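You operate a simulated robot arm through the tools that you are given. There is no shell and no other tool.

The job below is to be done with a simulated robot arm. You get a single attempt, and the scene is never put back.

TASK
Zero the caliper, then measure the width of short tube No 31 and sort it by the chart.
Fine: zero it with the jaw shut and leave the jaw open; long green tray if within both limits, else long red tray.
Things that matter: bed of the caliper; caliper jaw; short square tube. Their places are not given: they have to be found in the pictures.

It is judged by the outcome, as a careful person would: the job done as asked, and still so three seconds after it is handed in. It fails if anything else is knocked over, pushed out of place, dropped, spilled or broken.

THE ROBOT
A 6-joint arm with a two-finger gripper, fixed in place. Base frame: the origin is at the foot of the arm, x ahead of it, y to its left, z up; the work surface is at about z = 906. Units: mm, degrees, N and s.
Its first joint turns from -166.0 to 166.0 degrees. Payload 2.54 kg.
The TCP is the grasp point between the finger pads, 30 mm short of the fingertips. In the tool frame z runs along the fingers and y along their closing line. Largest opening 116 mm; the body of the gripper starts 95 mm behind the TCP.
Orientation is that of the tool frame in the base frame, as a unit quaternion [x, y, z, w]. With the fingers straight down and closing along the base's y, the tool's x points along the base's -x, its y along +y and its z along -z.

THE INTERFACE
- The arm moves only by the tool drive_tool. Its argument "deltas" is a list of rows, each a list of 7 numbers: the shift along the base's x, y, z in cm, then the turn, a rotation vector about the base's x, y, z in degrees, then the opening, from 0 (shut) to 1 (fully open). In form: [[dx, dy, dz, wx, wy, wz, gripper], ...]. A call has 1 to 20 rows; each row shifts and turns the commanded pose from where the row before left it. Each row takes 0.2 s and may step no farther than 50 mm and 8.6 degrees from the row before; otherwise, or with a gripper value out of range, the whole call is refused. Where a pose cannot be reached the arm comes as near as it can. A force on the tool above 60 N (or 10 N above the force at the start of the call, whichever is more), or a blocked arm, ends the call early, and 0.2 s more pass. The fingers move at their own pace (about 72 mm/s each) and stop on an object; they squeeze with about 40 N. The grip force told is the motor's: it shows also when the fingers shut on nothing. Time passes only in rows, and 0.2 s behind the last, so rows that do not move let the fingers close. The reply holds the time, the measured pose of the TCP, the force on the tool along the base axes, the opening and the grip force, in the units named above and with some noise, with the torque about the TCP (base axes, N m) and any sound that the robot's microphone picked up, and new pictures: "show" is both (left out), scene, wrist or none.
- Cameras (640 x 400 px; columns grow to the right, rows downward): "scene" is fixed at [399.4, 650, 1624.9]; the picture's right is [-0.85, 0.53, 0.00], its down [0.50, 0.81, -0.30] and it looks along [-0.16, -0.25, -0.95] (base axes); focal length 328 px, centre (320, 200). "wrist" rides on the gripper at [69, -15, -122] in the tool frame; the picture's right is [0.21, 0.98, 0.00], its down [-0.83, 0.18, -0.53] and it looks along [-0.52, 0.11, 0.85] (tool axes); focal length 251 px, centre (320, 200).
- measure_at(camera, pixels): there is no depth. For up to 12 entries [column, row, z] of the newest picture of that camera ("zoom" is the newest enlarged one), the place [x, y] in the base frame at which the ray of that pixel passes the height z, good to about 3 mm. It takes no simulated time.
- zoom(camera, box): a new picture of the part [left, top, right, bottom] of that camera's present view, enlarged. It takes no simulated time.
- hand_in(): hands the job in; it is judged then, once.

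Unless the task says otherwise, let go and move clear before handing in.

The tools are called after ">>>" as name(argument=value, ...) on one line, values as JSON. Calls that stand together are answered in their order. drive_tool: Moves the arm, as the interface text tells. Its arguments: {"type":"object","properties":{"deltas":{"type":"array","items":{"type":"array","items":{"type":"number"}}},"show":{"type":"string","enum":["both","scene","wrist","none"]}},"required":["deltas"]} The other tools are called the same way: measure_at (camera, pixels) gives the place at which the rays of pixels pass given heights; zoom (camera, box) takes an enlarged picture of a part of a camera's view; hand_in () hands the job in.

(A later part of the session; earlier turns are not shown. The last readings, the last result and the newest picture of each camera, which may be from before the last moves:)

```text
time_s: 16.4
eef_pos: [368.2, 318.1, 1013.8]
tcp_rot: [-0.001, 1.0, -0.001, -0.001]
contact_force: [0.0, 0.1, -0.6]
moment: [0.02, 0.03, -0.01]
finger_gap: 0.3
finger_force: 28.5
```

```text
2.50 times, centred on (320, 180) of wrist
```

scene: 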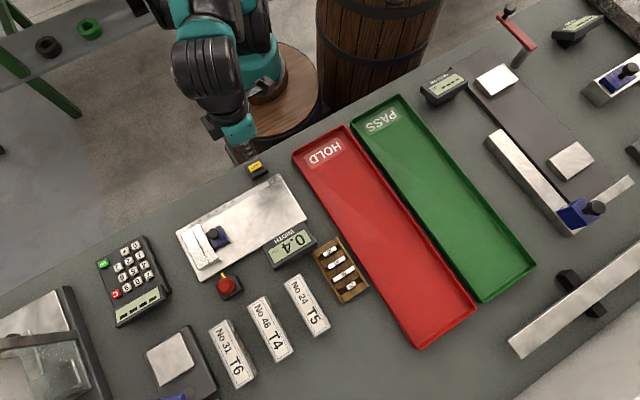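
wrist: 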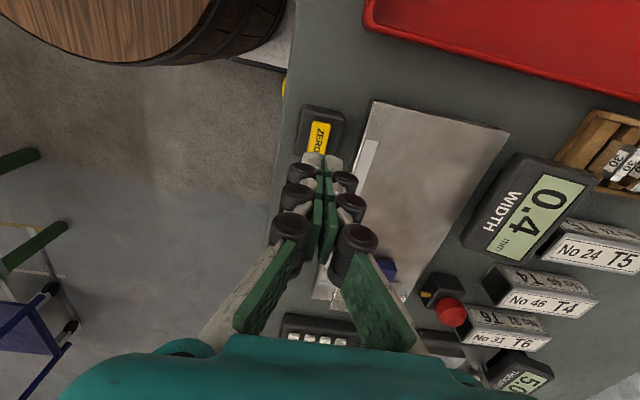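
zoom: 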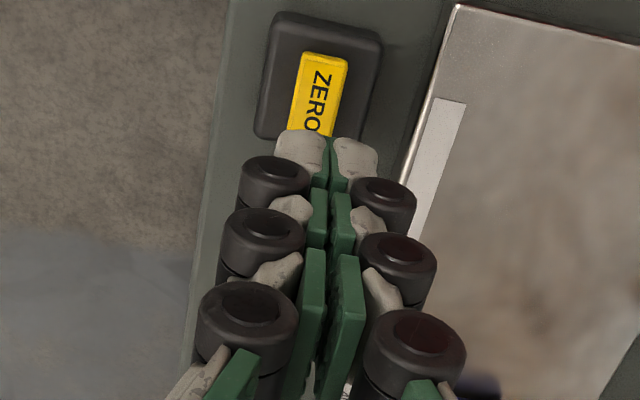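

The display holds 0.4 with the jaw still shut. The shut fingers are over the yellow ZERO button, so I'll lower towards it.

>>> drive_tool(deltas=[[0, -0.1, -2.5, 0, 0, 0, 0], [0, 0, -2, 0, 0, 0, 0], [0, 0, -0.5, 0, 0, 0, 0], [0, 0, 0, 0, 0, 0, 0]])

>>> zoom(camera="wrist", box=[240, 100, 400, 260])

>>> zoom(camera="scene", box=[215, 130, 295, 190])

```text
time_s: 17.4
eef_pos: [369.9, 316.1, 962.9]
tcp_rot: [-0.001, 1.0, 0.0, -0.001]
contact_force: [0.6, 0.0, 0.4]
moment: [-0.02, 0.01, 0.0]
finger_gap: 0.2
finger_force: 28.7
```

scene: 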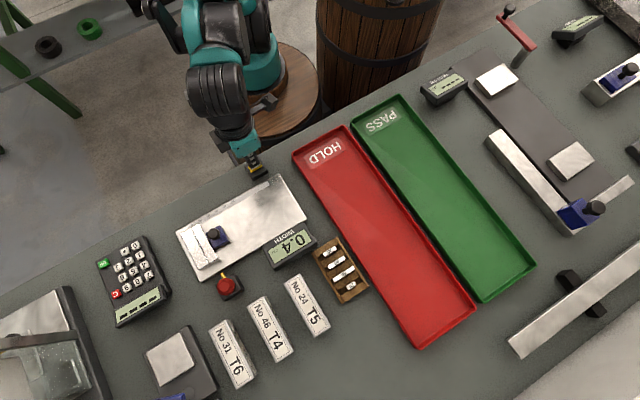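
wrist: 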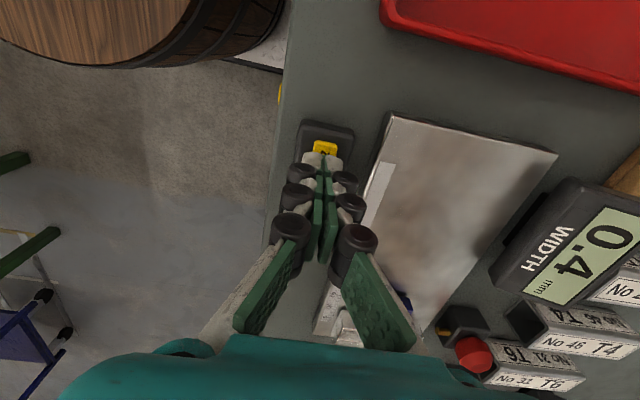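

```text
2.50 times, centred on (320, 180) of wrist
```

zoom: 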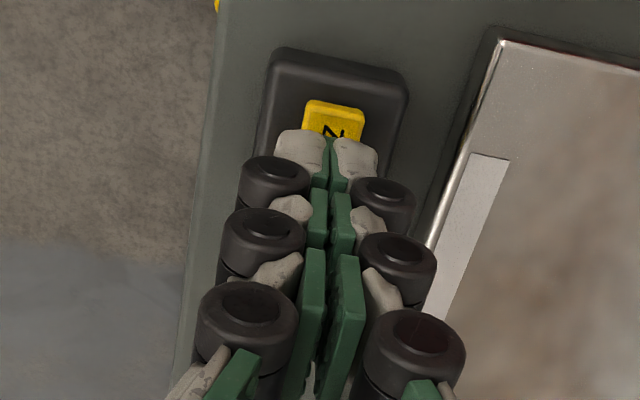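

```text
6.67 times, centred on (255, 160) of scene
```

zoom: 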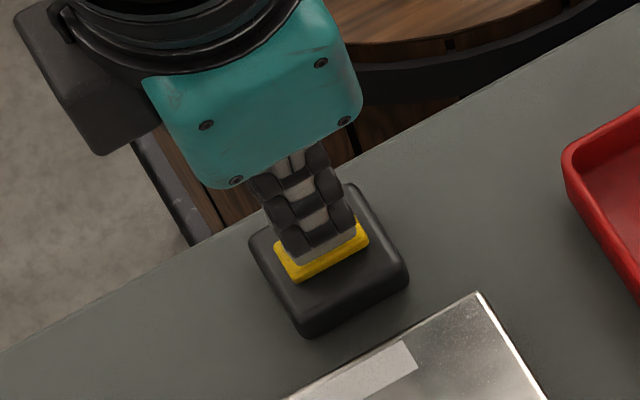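

The tips are just over the yellow button at (255,163). I'll press down in small steps.

>>> drive_tool(deltas=[[0, 0, -0.2, 0, 0, 0, 0], [0, 0, -0.2, 0, 0, 0, 0], [0, 0, -0.15, 0, 0, 0, 0]], show="scene")

>>> zoom(camera="scene", box=[165, 190, 325, 300])

```text
time_s: 18.2
eef_pos: [369.4, 317.7, 958.1]
tcp_rot: [-0.001, 1.0, 0.001, -0.002]
contact_force: [-0.4, 0.9, 0.5]
moment: [0.0, 0.0, 0.03]
finger_gap: 0.0
finger_force: 29.0
```

scene: 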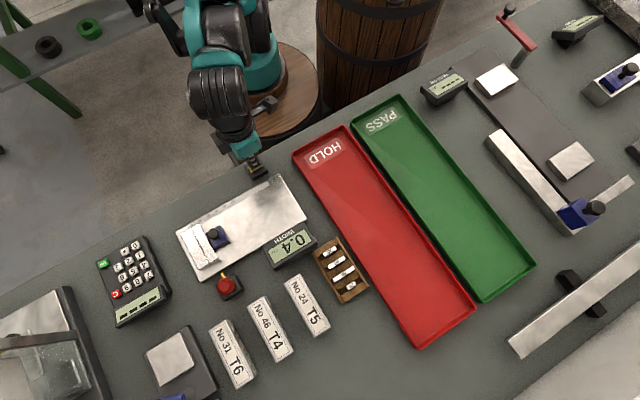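

```text
3.64 times, centred on (245, 245) of scene
```

zoom: 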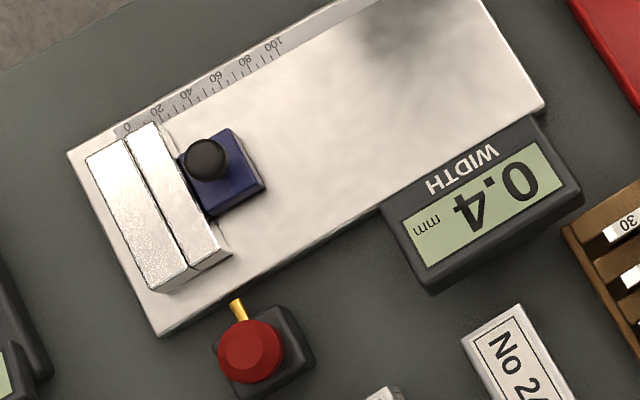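

No contact yet (force ≈ 0) and the display still shows 0.4; continuing down slowly.

>>> drive_tool(deltas=[[0, 0, -0.15, 0, 0, 0, 0], [0, 0, -0.1, 0, 0, 0, 0], [0, 0, -0.1, 0, 0, 0, 0]], show="scene")

>>> zoom(camera="scene", box=[165, 190, 325, 300])

```text
time_s: 19.0
eef_pos: [368.9, 316.8, 955.9]
tcp_rot: [-0.001, 1.0, 0.001, -0.001]
contact_force: [-0.3, 0.0, 0.4]
moment: [0.0, -0.04, -0.01]
finger_gap: 5.8
finger_force: 29.0
```

scene: 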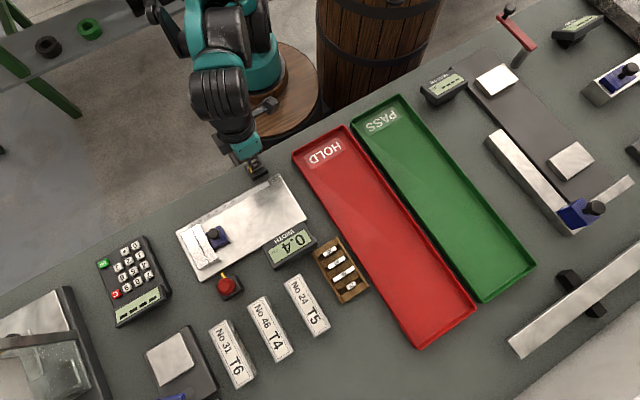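

```text
3.64 times, centred on (245, 245) of scene
```

zoom: 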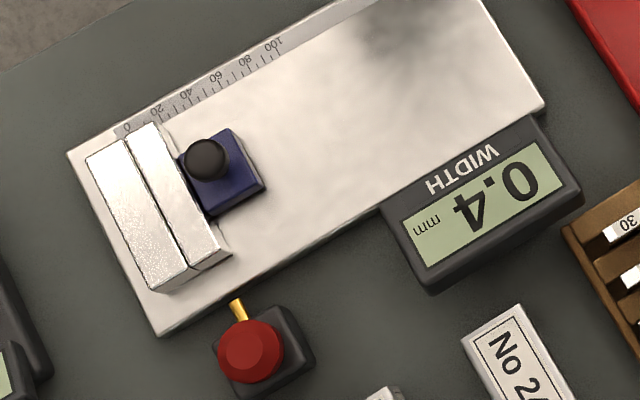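

The finger gap now reads 5.8, which is odd. I'll look closely before pressing more.

>>> zoom(camera="scene", box=[215, 130, 295, 190])

>>> drive_tool(deltas=[[0, 0, 0, 0, 0, 0, 0]], show="wrist")

>>> zoom(camera="wrist", box=[240, 100, 400, 260])

```text
6.67 times, centred on (255, 160) of scene
```

zoom: 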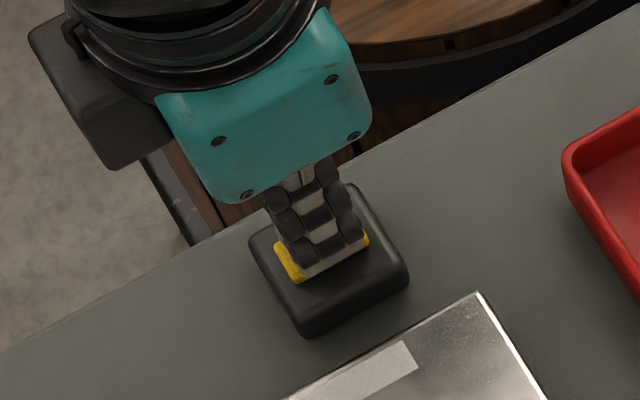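

```text
time_s: 19.4
eef_pos: [369.2, 317.6, 956.0]
tcp_rot: [-0.002, 1.0, 0.0, -0.001]
contact_force: [0.0, 0.4, -0.9]
moment: [-0.01, -0.01, 0.01]
finger_gap: 6.2
finger_force: 28.3
```

wrist: 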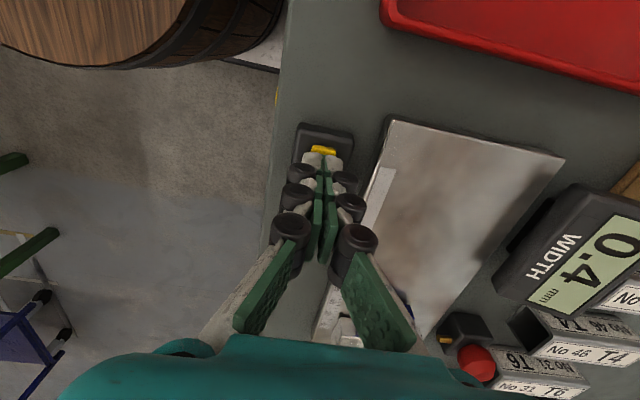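

```text
2.50 times, centred on (320, 180) of wrist
```

zoom: 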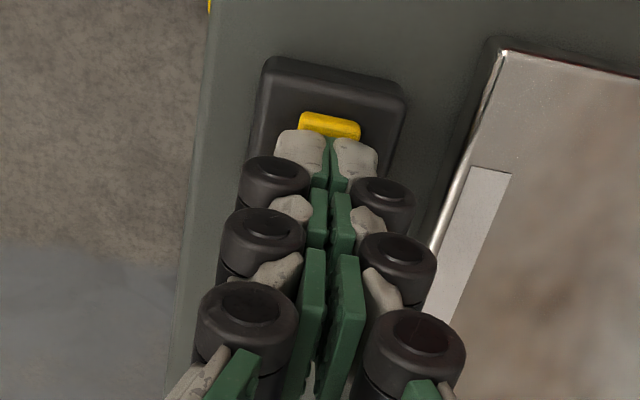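

The tips sit over the button with practically no force yet, so I'll press on in millimetre steps while watching the force and display.

>>> drive_tool(deltas=[[0, 0, -0.1, 0, 0, 0, 0], [0, 0, -0.1, 0, 0, 0, 0]], show="wrist")

>>> zoom(camera="wrist", box=[240, 100, 640, 340])

```text
time_s: 20.0
eef_pos: [369.7, 317.2, 952.4]
tcp_rot: [-0.001, 1.0, 0.0, -0.002]
contact_force: [-0.2, -0.2, 0.1]
moment: [-0.01, 0.03, 0.0]
finger_gap: 5.9
finger_force: 28.8
```

wrist: 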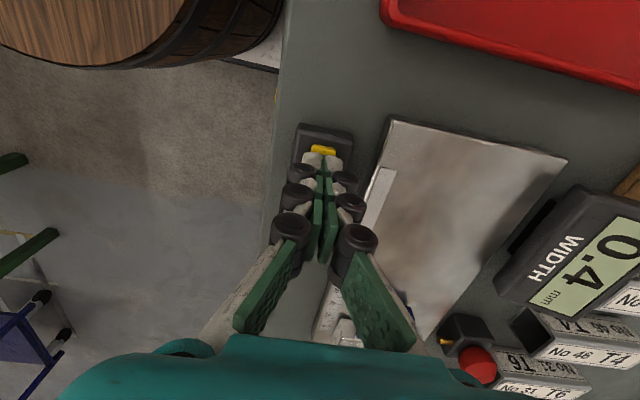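

```text
1.60 times, centred on (440, 220) of wrist
```

zoom: 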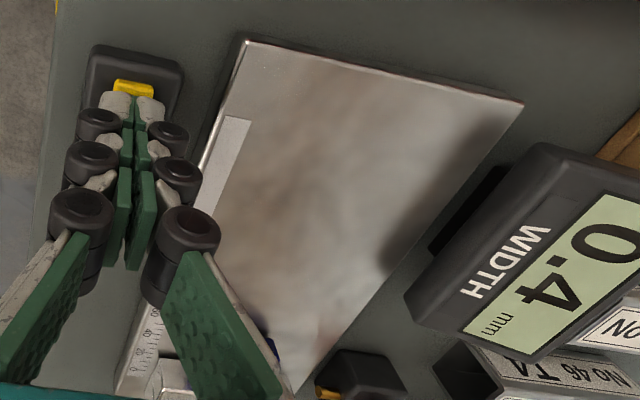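

>>> drive_tool(deltas=[[0, 0, -0.1, 0, 0, 0, 0], [0, 0, -0.1, 0, 0, 0, 0]], show="both")

>>> zoom(camera="wrist", box=[240, 100, 400, 260])

>>> zoom(camera="scene", box=[215, 130, 295, 190])

```text
time_s: 20.6
eef_pos: [370.2, 317.4, 951.7]
tcp_rot: [-0.001, 1.0, 0.001, -0.002]
contact_force: [-0.1, 0.4, 2.0]
moment: [0.03, 0.0, -0.02]
finger_gap: 6.1
finger_force: 28.2
heard: click
```

scene: 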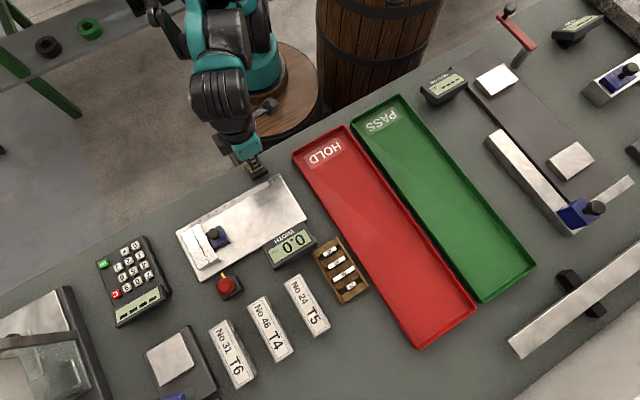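
wrist: 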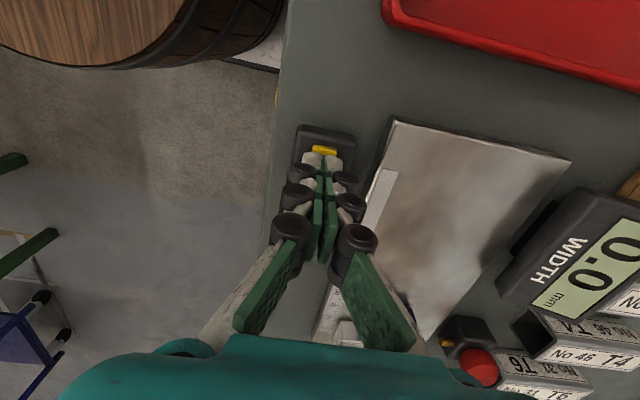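

```text
2.50 times, centred on (320, 180) of wrist
```

zoom: 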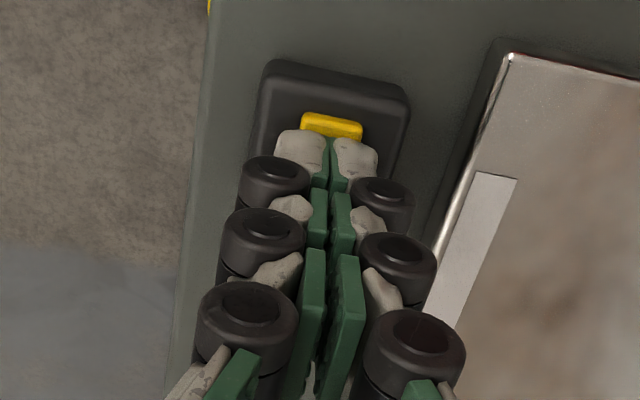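

```text
6.67 times, centred on (255, 160) of scene
```

zoom: 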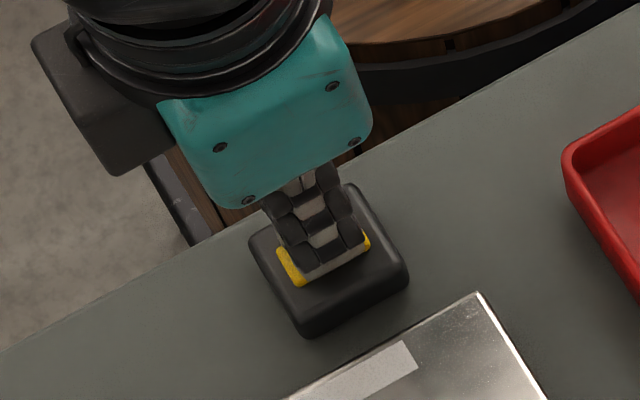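

It clicked and the display now reads 0.0. I'll rise, go back to the knob at about (514,420), and grip it to open the jaw.

>>> drive_tool(deltas=[[0, 0, 3, 0, 0, 0, 0], [0, 0, 3, 0, 0, 0, 0.1], [0, 0, 2.4, 0, 0, 0, 0.3], [3.5, 2.5, 0, 0, 0, 0, 0.6], [3.5, 2.5, 0, 0, 0, 0, 0.6], [3.5, 2.5, 0, 0, 0, 0, 0.6], [3.8, 2.8, 0, 0, 0, 0, 0.6], [0, 0, 0, 0, 0, 0, 0.6]])

>>> zoom(camera="scene", box=[165, 190, 325, 300])

>>> zoom(camera="scene", box=[215, 130, 295, 190])

```text
time_s: 22.4
eef_pos: [513.0, 421.8, 1034.0]
tcp_rot: [-0.001, 1.0, 0.0, -0.002]
contact_force: [-0.4, -0.1, 0.3]
moment: [-0.01, 0.01, 0.02]
finger_gap: 69.7
finger_force: 0.1
```

scene: 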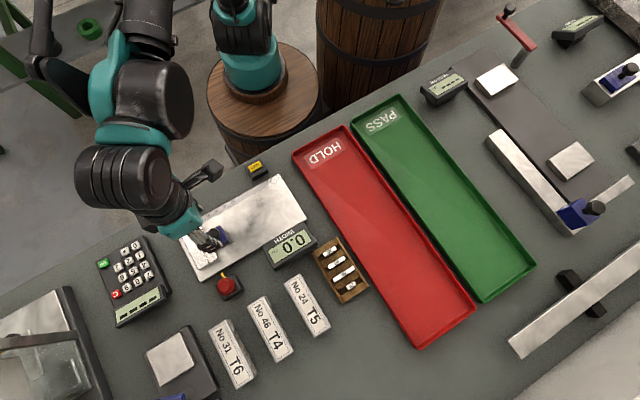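
wrist: 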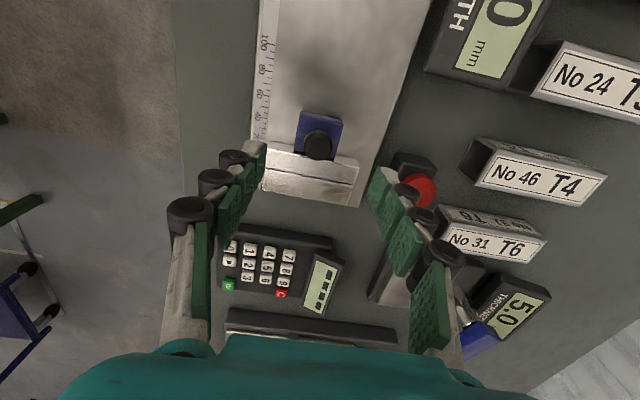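

```text
3.64 times, centred on (245, 245) of scene
```

zoom: 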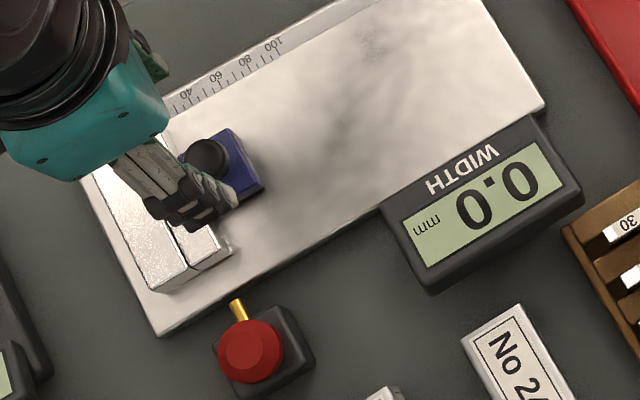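

```text
6.67 times, centred on (255, 160) of scene
```

zoom: 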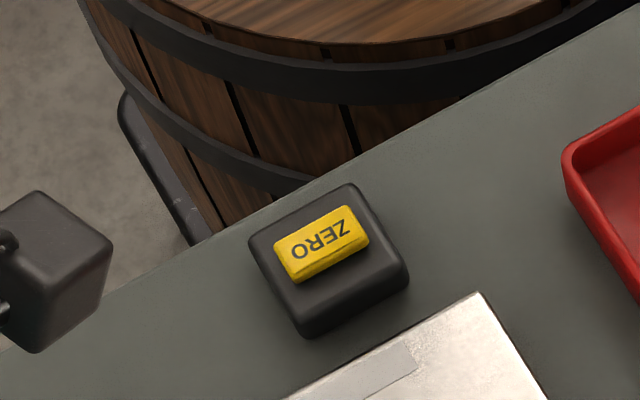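

The zero holds at 0.0 and the button is in order. I'll lower onto the knob (317,146 in the wrist view), grip it, and draw the jaw back about 10.5 cm.

>>> drive_tool(deltas=[[0, 0, -2, 0, 0, 0, 0.6], [0, 0, -2, 0, 0, 0, 0.6], [0, 0, -1.8, 0, 0, 0, 0.6], [0, 0, 0, 0, 0, 0, 0.3], [0, 0, 0, 0, 0, 0, 0.1], [0, 0, 0, 0, 0, 0, 0.05], [0, 0, 0, 0, 0, 0, 0.05], [-0.5, 0, 0, 0, 0, 0, 0.05], [-1, 0, 0, 0, 0, 0, 0.05], [-1.5, 0, 0, 0, 0, 0, 0.05], [-1.5, 0, 0, 0, 0, 0, 0.05], [-1.5, 0, 0, 0, 0, 0, 0.05], [-1.5, 0, 0, 0, 0, 0, 0.05], [-1.5, 0, 0, 0, 0, 0, 0.05], [-1, 0, 0, 0, 0, 0, 0.05], [-0.5, 0, 0, 0, 0, 0, 0.05], [0, 0, 0, 0, 0, 0, 0.05]])

>>> zoom(camera="scene", box=[165, 190, 325, 300])

```text
time_s: 26.0
eef_pos: [410.2, 420.0, 975.8]
tcp_rot: [0.0, 1.0, 0.0, 0.0]
contact_force: [37.5, -4.7, 1.9]
moment: [-0.02, -0.91, -0.02]
finger_gap: 22.6
finger_force: 44.8
```

scene: 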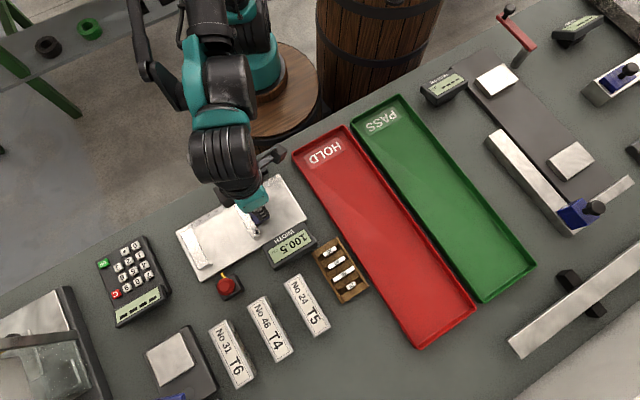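
wrist: 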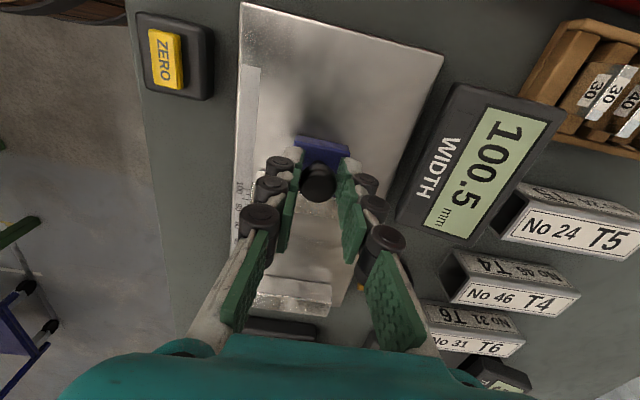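

```text
3.64 times, centred on (245, 245) of scene
```

zoom: 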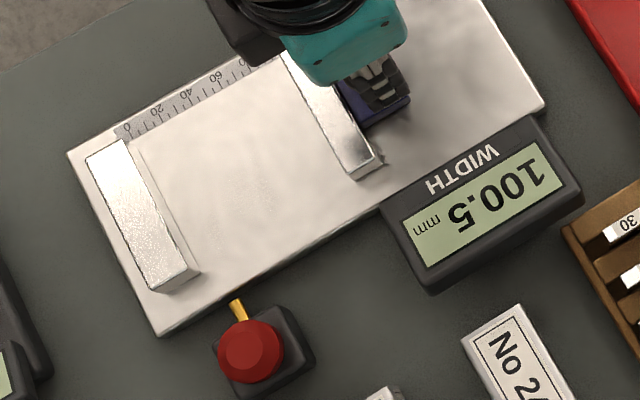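

The jaw is at its stop at 100.5. I'll ease off the stop, let go and rise, and measure the space around tube 31.

>>> drive_tool(deltas=[[0.3, 0, 0, 0, 0, 0, 0.05], [0, 0, 0, 0, 0, 0, 0.3], [0, 0, 0, 0, 0, 0, 0.5], [0, 0, 0, 0, 0, 0, 0.5], [0, 0, 3, 0, 0, 0, 0.5], [0, 0, 4, 0, 0, 0, 0.5], [0, 0, 4, 0, 0, 0, 0.5], [3, 3, 0, 0, 0, 8, 0.5], [3, 3, 0, 0, 0, 8, 0.5], [3, 3, 0, 0, 0, 8, 0.5], [3, 3, 0, 0, 0, 8, 0.5], [3, 3, 0, 0, 0, 8, 0.5]])

>>> zoom(camera="scene", box=[165, 190, 325, 300])

>>> measure_at(camera="scene", pixels=[[188.3, 324.4, 920], [218, 388, 920], [208.5, 330.1, 943], [236.7, 388.7, 943]])

```text
time_s: 28.6
eef_pos: [561.1, 570.3, 1087.7]
tcp_rot: [-0.344, 0.939, -0.001, -0.002]
contact_force: [-0.3, 0.1, 0.5]
moment: [0.06, -0.05, 0.0]
finger_gap: 58.0
finger_force: 0.0
```

scene: 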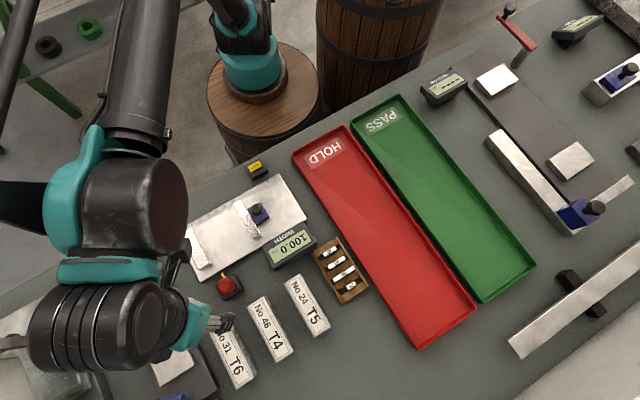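
wrist: 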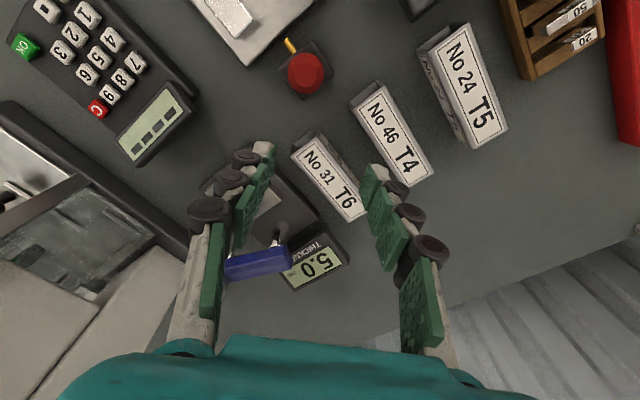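

```text
3.64 times, centred on (245, 245) of scene
```

zoom: 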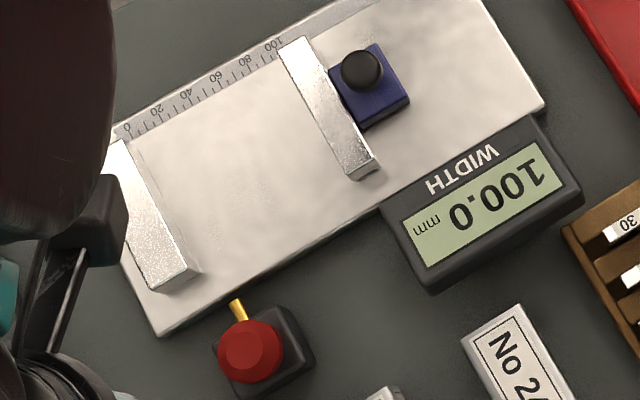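

```text
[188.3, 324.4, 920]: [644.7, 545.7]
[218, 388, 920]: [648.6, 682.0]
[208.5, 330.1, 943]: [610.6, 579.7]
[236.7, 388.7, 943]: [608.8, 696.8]
```

The jaw stays open at 100.0. Now I'll finish the quarter turn above tube 31 and look down on it.

>>> drive_tool(deltas=[[1.5, 1, 0, 0, 0, 8.4, 0.75], [1.5, 1, 0, 0, 0, 8.4, 0.75], [0, 1, 0, 0, 0, 8.4, 0.75], [0, 1, 0, 0, 0, 8.4, 0.75], [0, 1.5, 0, 0, 0, 8.4, 0.75], [0, 1.5, 0, 0, 0, 8.0, 0.75], [0, 0, 0, 0, 0, 0, 0.75]])

>>> zoom(camera="wrist", box=[200, 60, 440, 330])

```text
time_s: 30.2
eef_pos: [592.1, 639.3, 1087.8]
tcp_rot: [0.708, -0.706, 0.001, 0.001]
contact_force: [0.4, 0.3, 0.1]
moment: [-0.04, 0.03, -0.05]
finger_gap: 87.0
finger_force: 0.0
```

scene: 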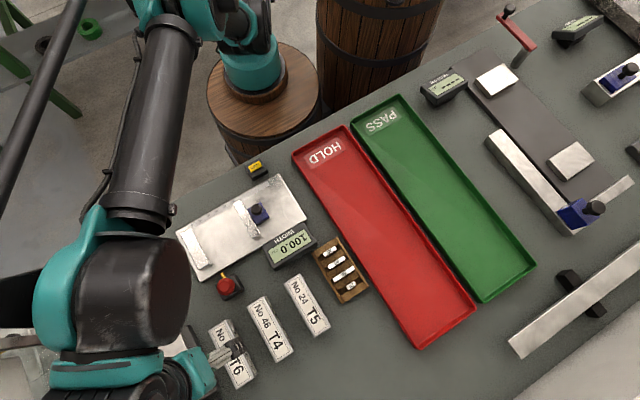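
wrist: 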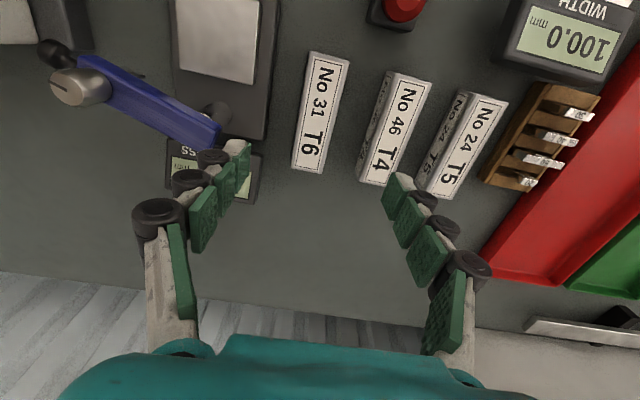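

```text
1.48 times, centred on (320, 195) of wrist
```

zoom: 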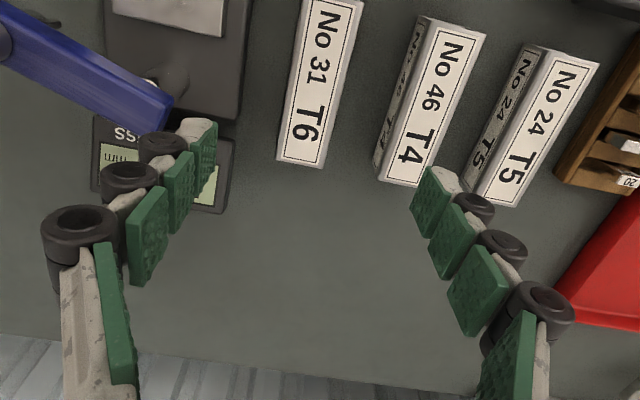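

Tube 31's top spans about (292–349, 50–173) in the wrist view. I'll measure its edges and the blue lever next to it.

>>> measure_at(camera="wrist", pixels=[[307, 51, 946], [350, 58, 946], [291, 165, 946], [322, 174, 946], [320, 112, 946], [216, 135, 930], [216, 135, 960], [216, 135, 990], [216, 135, 1020], [388, 185, 946], [384, 72, 946], [359, 178, 906]])

>>> zoom(camera="scene", box=[120, 310, 280, 400])

```text
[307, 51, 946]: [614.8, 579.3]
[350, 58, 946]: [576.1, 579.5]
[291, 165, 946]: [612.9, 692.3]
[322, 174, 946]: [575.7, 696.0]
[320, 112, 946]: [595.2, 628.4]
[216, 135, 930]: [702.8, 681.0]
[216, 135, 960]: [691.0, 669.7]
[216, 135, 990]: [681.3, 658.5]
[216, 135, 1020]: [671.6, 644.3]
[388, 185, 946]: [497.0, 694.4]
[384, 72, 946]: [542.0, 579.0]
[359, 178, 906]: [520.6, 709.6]
```

```text
4.00 times, centred on (200, 355) of scene
```

zoom: 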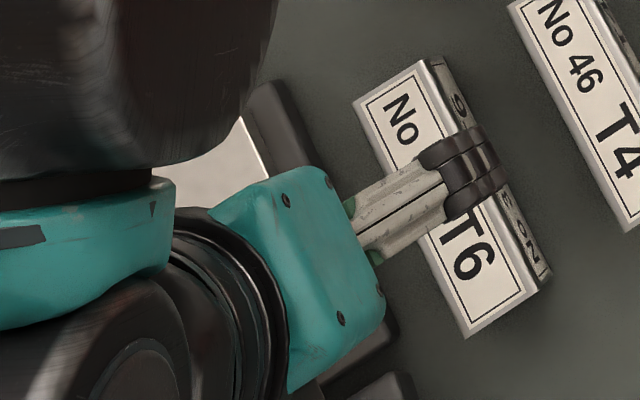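

The tube's centre is about (593,638), and the lever end is clear at x≥670. I'll narrow the opening to 70 mm and go down partway.

>>> drive_tool(deltas=[[0.1, -0.1, -3, 0, 0, 0, 0.6], [0, 0, -3, 0, 0, 0, 0.6], [0, 0, -3, 0, 0, 0, 0.6], [0, 0, 0, 0, 0, 0, 0.6]])

>>> zoom(camera="wrist", box=[200, 60, 440, 330])

>>> zoom(camera="scene", box=[120, 310, 280, 400])

```text
time_s: 31.2
eef_pos: [591.6, 636.1, 997.9]
tcp_rot: [0.708, -0.706, 0.001, 0.001]
contact_force: [-0.2, 0.1, 0.1]
moment: [0.01, 0.0, 0.03]
finger_gap: 69.7
finger_force: 0.1
```

scene: 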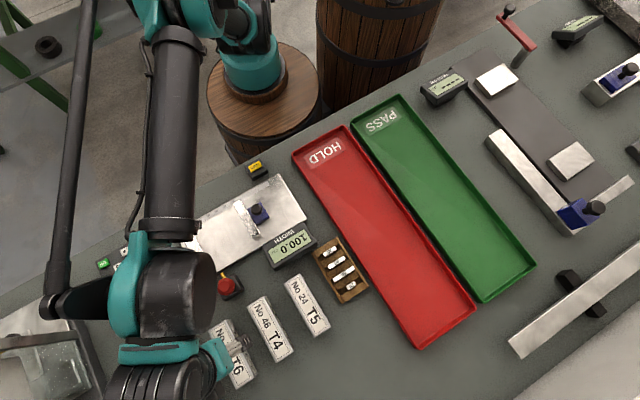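
wrist: 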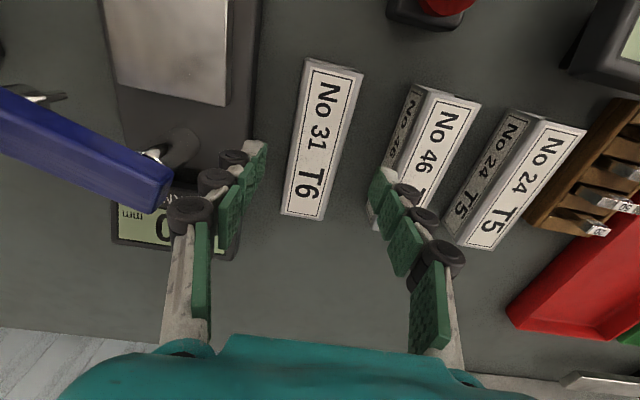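

```text
1.48 times, centred on (320, 195) of wrist
```

zoom: 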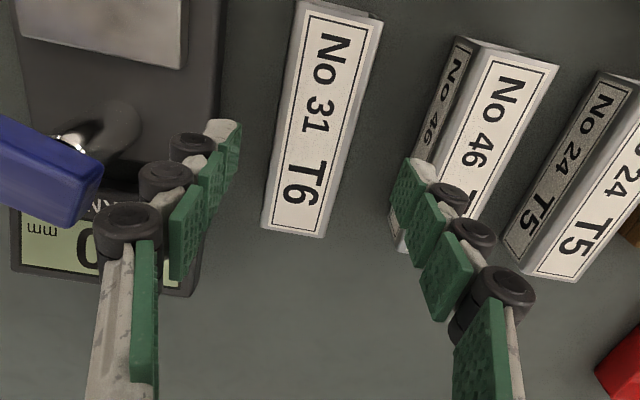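

```text
4.00 times, centred on (200, 355) of scene
```

zoom: 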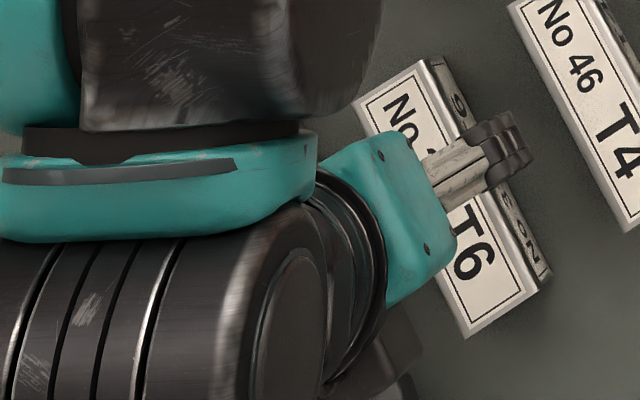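

The tube is centred between the fingers at about (320,140). I'll check the blue lever's end height, now at (172,185), before lowering further.

>>> measure_at(camera="wrist", pixels=[[172, 180, 930], [172, 180, 960], [172, 180, 990], [172, 180, 1020], [304, 59, 946], [363, 70, 946], [281, 212, 946], [322, 220, 946], [383, 190, 906], [240, 140, 920]])

```text
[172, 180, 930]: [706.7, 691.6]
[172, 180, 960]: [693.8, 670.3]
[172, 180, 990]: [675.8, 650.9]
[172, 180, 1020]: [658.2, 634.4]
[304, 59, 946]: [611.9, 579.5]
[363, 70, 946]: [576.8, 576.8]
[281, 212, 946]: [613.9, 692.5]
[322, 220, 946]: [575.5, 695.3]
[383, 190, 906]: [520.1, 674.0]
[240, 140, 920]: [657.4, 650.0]
```

The lever end is around (692,670), well clear. I'll lower to z≈944 and close on the tube.

>>> drive_tool(deltas=[[0.1, 0.2, -2, 0, 0, 0, 0.6], [0, 0, -2, 0, 0, 0, 0.6], [0, 0, -1.2, 0, 0, 0, 0.6], [0, 0, 0, 0, 0, 0, 0.6]])

>>> zoom(camera="wrist", box=[200, 60, 440, 330])

```text
time_s: 32.2
eef_pos: [593.0, 639.7, 947.2]
tcp_rot: [0.708, -0.706, 0.001, 0.001]
contact_force: [-0.5, 0.9, -0.7]
moment: [0.02, 0.02, -0.02]
finger_gap: 69.5
finger_force: 0.1
```

scene: 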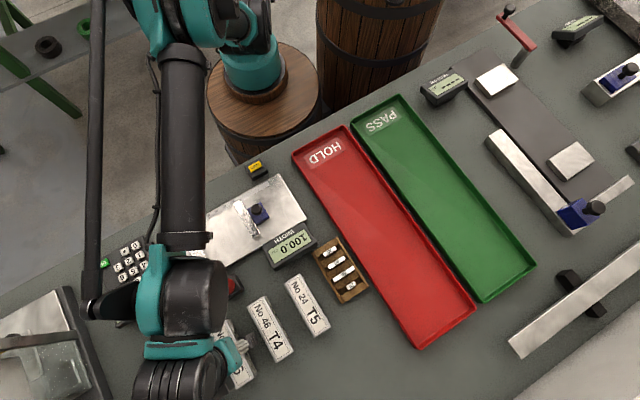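
wrist: 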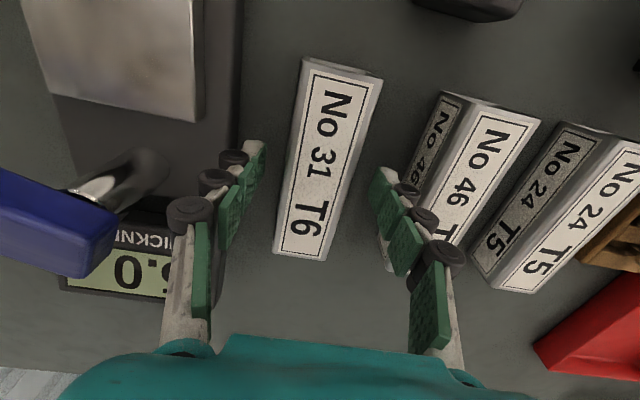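

```text
1.48 times, centred on (320, 195) of wrist
```

zoom: 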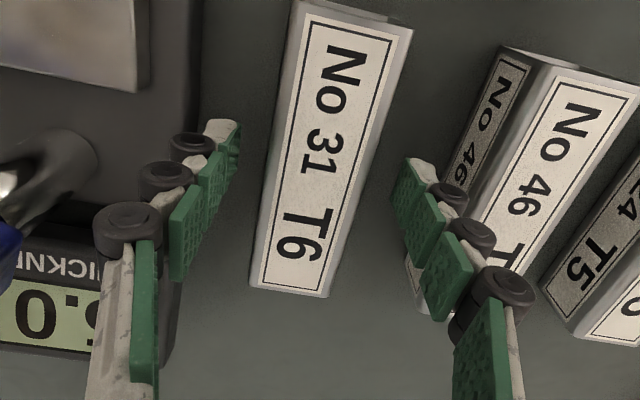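

The tube lies centred between the fingers. Closing on it, then lifting a little to check the hold.

>>> drive_tool(deltas=[[0, 0, -0.1, 0, 0, 0, 0.45], [0, 0, 0, 0, 0, 0, 0.35], [0, 0, 0, 0, 0, 0, 0.25], [0, 0, 0, 0, 0, 0, 0.25], [0, 0, 0.5, 0, 0, 0, 0.25], [0, 0, 1.5, 0, 0, 0, 0.25]])

>>> zoom(camera="wrist", box=[200, 60, 440, 330])

```text
time_s: 33.6
eef_pos: [592.4, 640.7, 964.2]
tcp_rot: [0.708, -0.707, 0.001, 0.001]
contact_force: [-0.5, -0.9, -1.9]
moment: [-0.04, -0.02, -0.01]
finger_gap: 39.0
finger_force: 39.5
```

scene: 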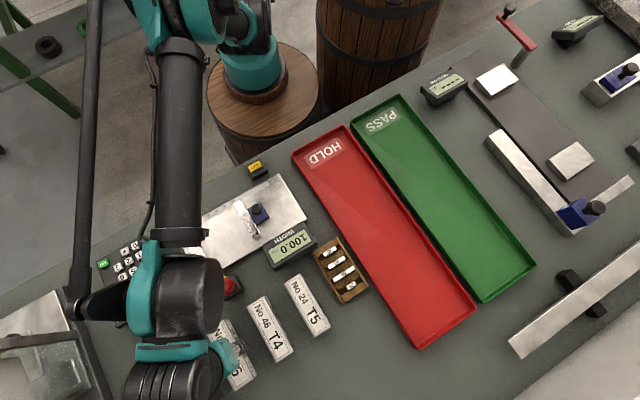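
wrist: 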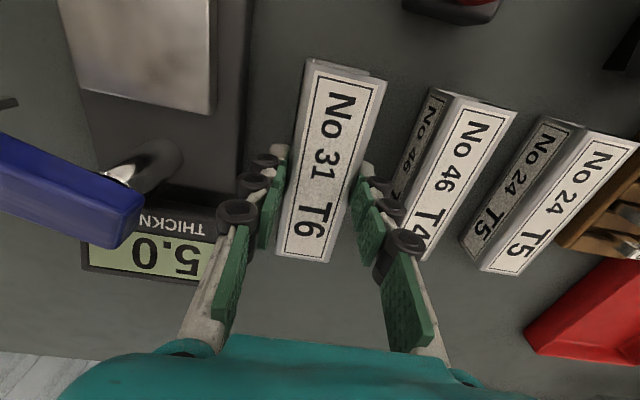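

```text
1.48 times, centred on (320, 195) of wrist
```

zoom: 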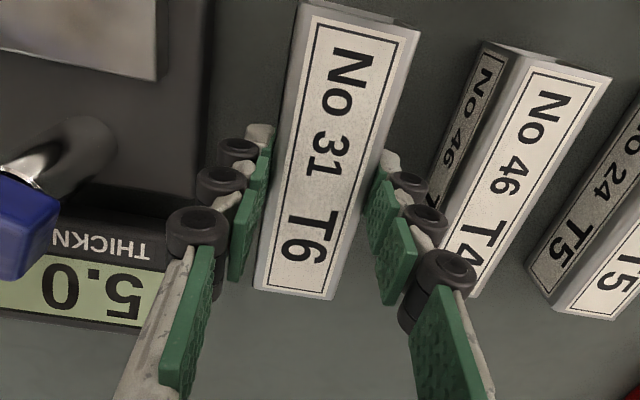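

The tube is held (gap 39.0, lifted). I'll lift it clear of the red button and carry it to above the middle of the open caliper bed.

>>> drive_tool(deltas=[[0, 0, 3, 0, 0, 0, 0.25], [0, 0, 3.5, 0, 0, 0, 0.25], [0, 0, 3.5, 0, 0, 0, 0.25], [-1.4, -3.6, 0, 0, 0, 0, 0.25], [-1.4, -3.6, 0, 0, 0, 0, 0.25], [-1.4, -3.6, 0, 0, 0, 0, 0.25], [-1.4, -3.7, 0, 0, 0, 0, 0.25], [-1.4, -3.7, 0, 0, 0, 0, 0.25], [-1.6, -3.7, 0, 0, 0, 0, 0.25], [0, 0, 0, 0, 0, 0, 0.25]])

>>> zoom(camera="wrist", box=[180, 40, 460, 330])

>>> zoom(camera="scene", box=[145, 170, 325, 310])

```text
time_s: 35.8
eef_pos: [505.5, 421.1, 1065.3]
tcp_rot: [0.708, -0.707, 0.001, 0.001]
contact_force: [0.3, -0.5, -2.1]
moment: [-0.02, 0.02, 0.0]
finger_gap: 39.1
finger_force: 40.2
```

scene: 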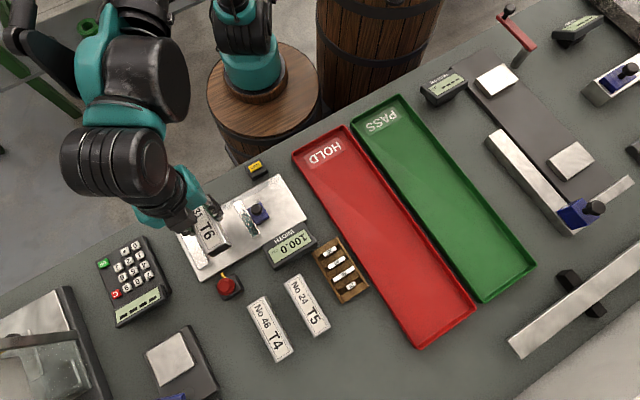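
wrist: 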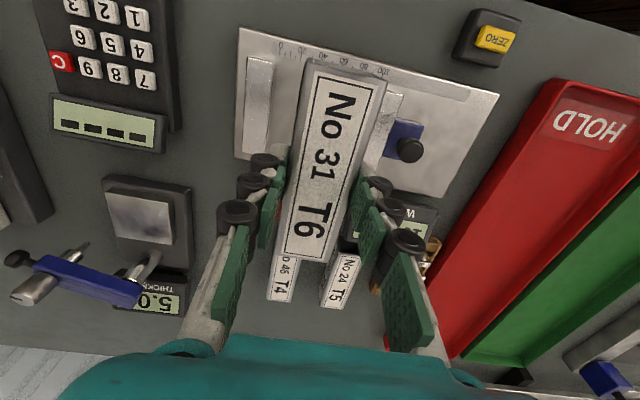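

```text
1.38 times, centred on (320, 185) of wrist
```

zoom: 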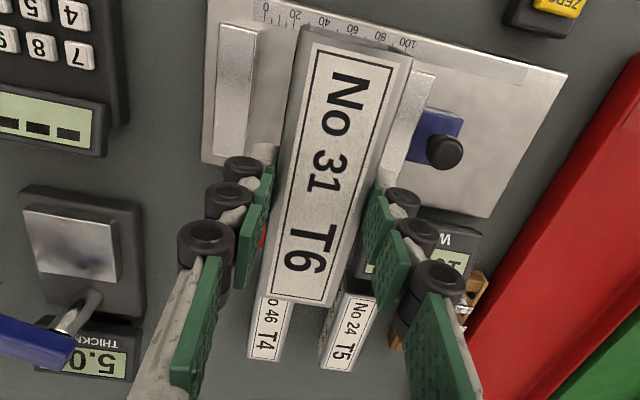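

```text
2.86 times, centred on (235, 240) of scene
```

zoom: 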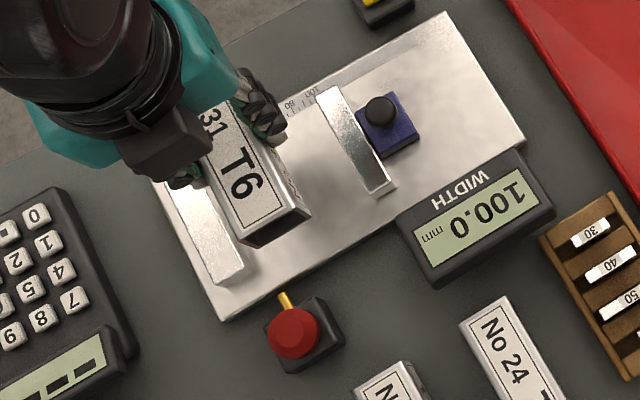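

The tube hangs between the jaws in both views. I'll measure the jaw faces from here before lowering.

>>> measure_at(camera="wrist", pixels=[[275, 65, 935], [270, 150, 935], [386, 95, 935], [240, 28, 916], [499, 93, 916], [236, 156, 916], [442, 198, 916], [407, 148, 957]])

>>> measure_at(camera="scene", pixels=[[207.5, 267, 935], [198, 269, 935], [250.5, 237.5, 935], [237, 206, 935], [259, 208.5, 957]])

```text
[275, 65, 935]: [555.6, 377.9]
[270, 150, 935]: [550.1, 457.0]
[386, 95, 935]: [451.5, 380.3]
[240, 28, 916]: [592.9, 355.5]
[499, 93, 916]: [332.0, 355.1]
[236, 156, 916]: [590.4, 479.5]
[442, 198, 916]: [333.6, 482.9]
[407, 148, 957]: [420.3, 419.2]
```

```text
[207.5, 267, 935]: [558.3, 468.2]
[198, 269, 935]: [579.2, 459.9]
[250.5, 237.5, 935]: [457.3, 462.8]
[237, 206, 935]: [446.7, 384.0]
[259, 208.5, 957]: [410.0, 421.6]
```

Jaw faces are at about 555 and 455, so 505 is central. Lowering, slowly at the end, until the tube rests on the bed.

>>> drive_tool(deltas=[[0, 0, -3, 0, 0, 0, 0.25], [0, 0, -3, 0, 0, 0, 0.25], [0, 0, -2, 0, 0, 0, 0.25], [0, 0, -1, 0, 0, 0, 0.25], [0, 0, -0.5, 0, 0, 0, 0.25]])

>>> zoom(camera="wrist", box=[180, 40, 460, 330])

>>> zoom(camera="scene", box=[145, 170, 325, 310])

```text
time_s: 37.0
eef_pos: [507.1, 422.8, 969.7]
tcp_rot: [0.708, -0.707, 0.001, 0.001]
contact_force: [-0.3, 0.3, -1.2]
moment: [0.01, 0.01, 0.02]
finger_gap: 38.8
finger_force: 39.6
```

scene: 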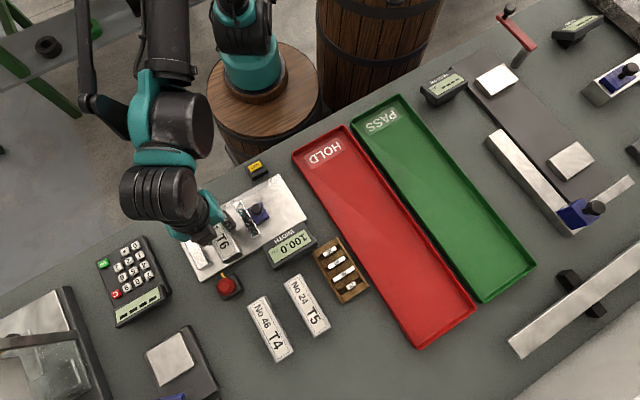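
wrist: 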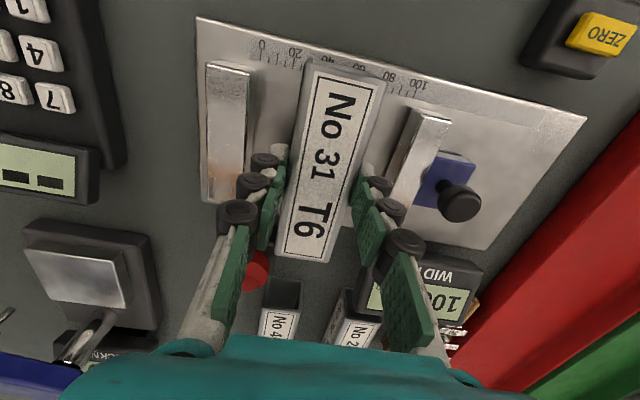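

```text
1.38 times, centred on (320, 185) of wrist
```

zoom: 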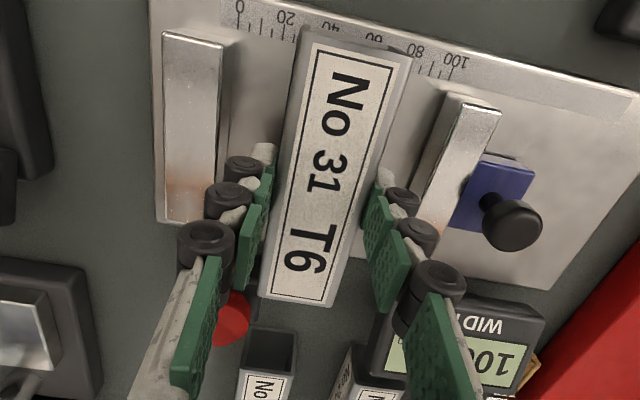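

```text
2.86 times, centred on (235, 240) of scene
```

zoom: 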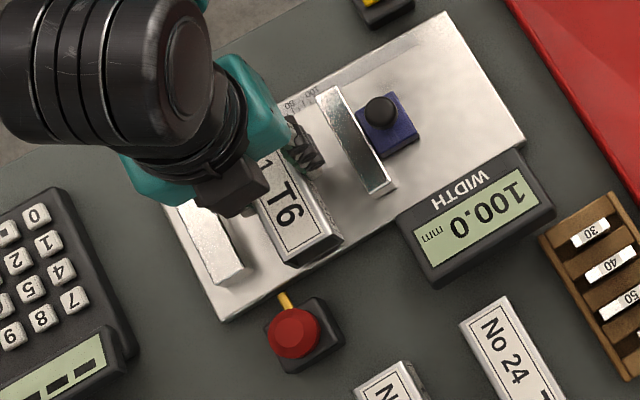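

Clear of both jaws and about 13 mm to go; lowering in small steps.

>>> drive_tool(deltas=[[0, -0.1, -0.2, 0, 0, 0, 0.25], [0, 0, -0.2, 0, 0, 0, 0.25], [0, 0, -0.2, 0, 0, 0, 0.25], [0, 0, -0.2, 0, 0, 0, 0.25], [0, 0, -0.1, 0, 0, 0, 0.25], [0, 0, -0.1, 0, 0, 0, 0.25]], show="none")

>>> drive_tool(deltas=[[0, 0, -0.1, 0, 0, 0, 0.25], [0, 0, -0.05, 0, 0, 0, 0.25]], show="scene")

>>> zoom(camera="scene", box=[145, 170, 325, 310])

```text
time_s: 38.4
eef_pos: [507.5, 421.2, 960.3]
tcp_rot: [0.707, -0.707, 0.0, 0.001]
contact_force: [5.5, 5.2, 32.0]
moment: [0.14, -0.21, 0.04]
finger_gap: 39.1
finger_force: 40.4
```

```text
time_s: 39.0
eef_pos: [507.5, 420.9, 958.6]
tcp_rot: [0.708, -0.707, 0.001, 0.001]
contact_force: [5.8, 3.5, 32.5]
moment: [0.11, -0.2, 0.01]
finger_gap: 38.9
finger_force: 39.9
```

scene: 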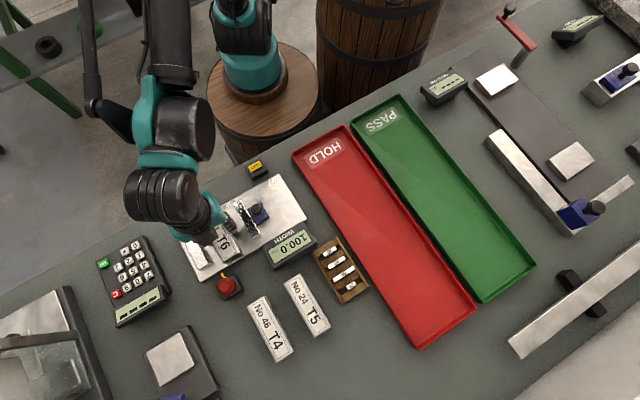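

```text
2.86 times, centred on (235, 240) of scene
```

zoom: 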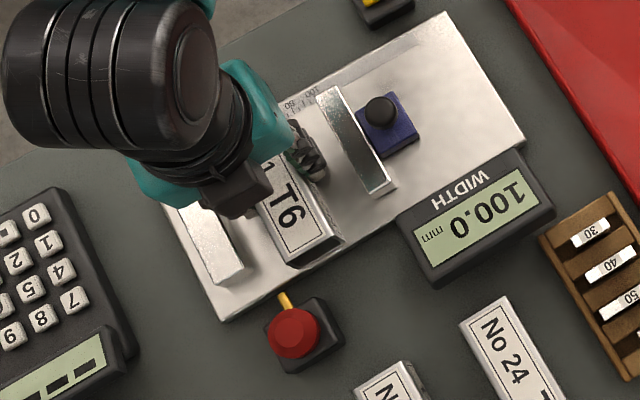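

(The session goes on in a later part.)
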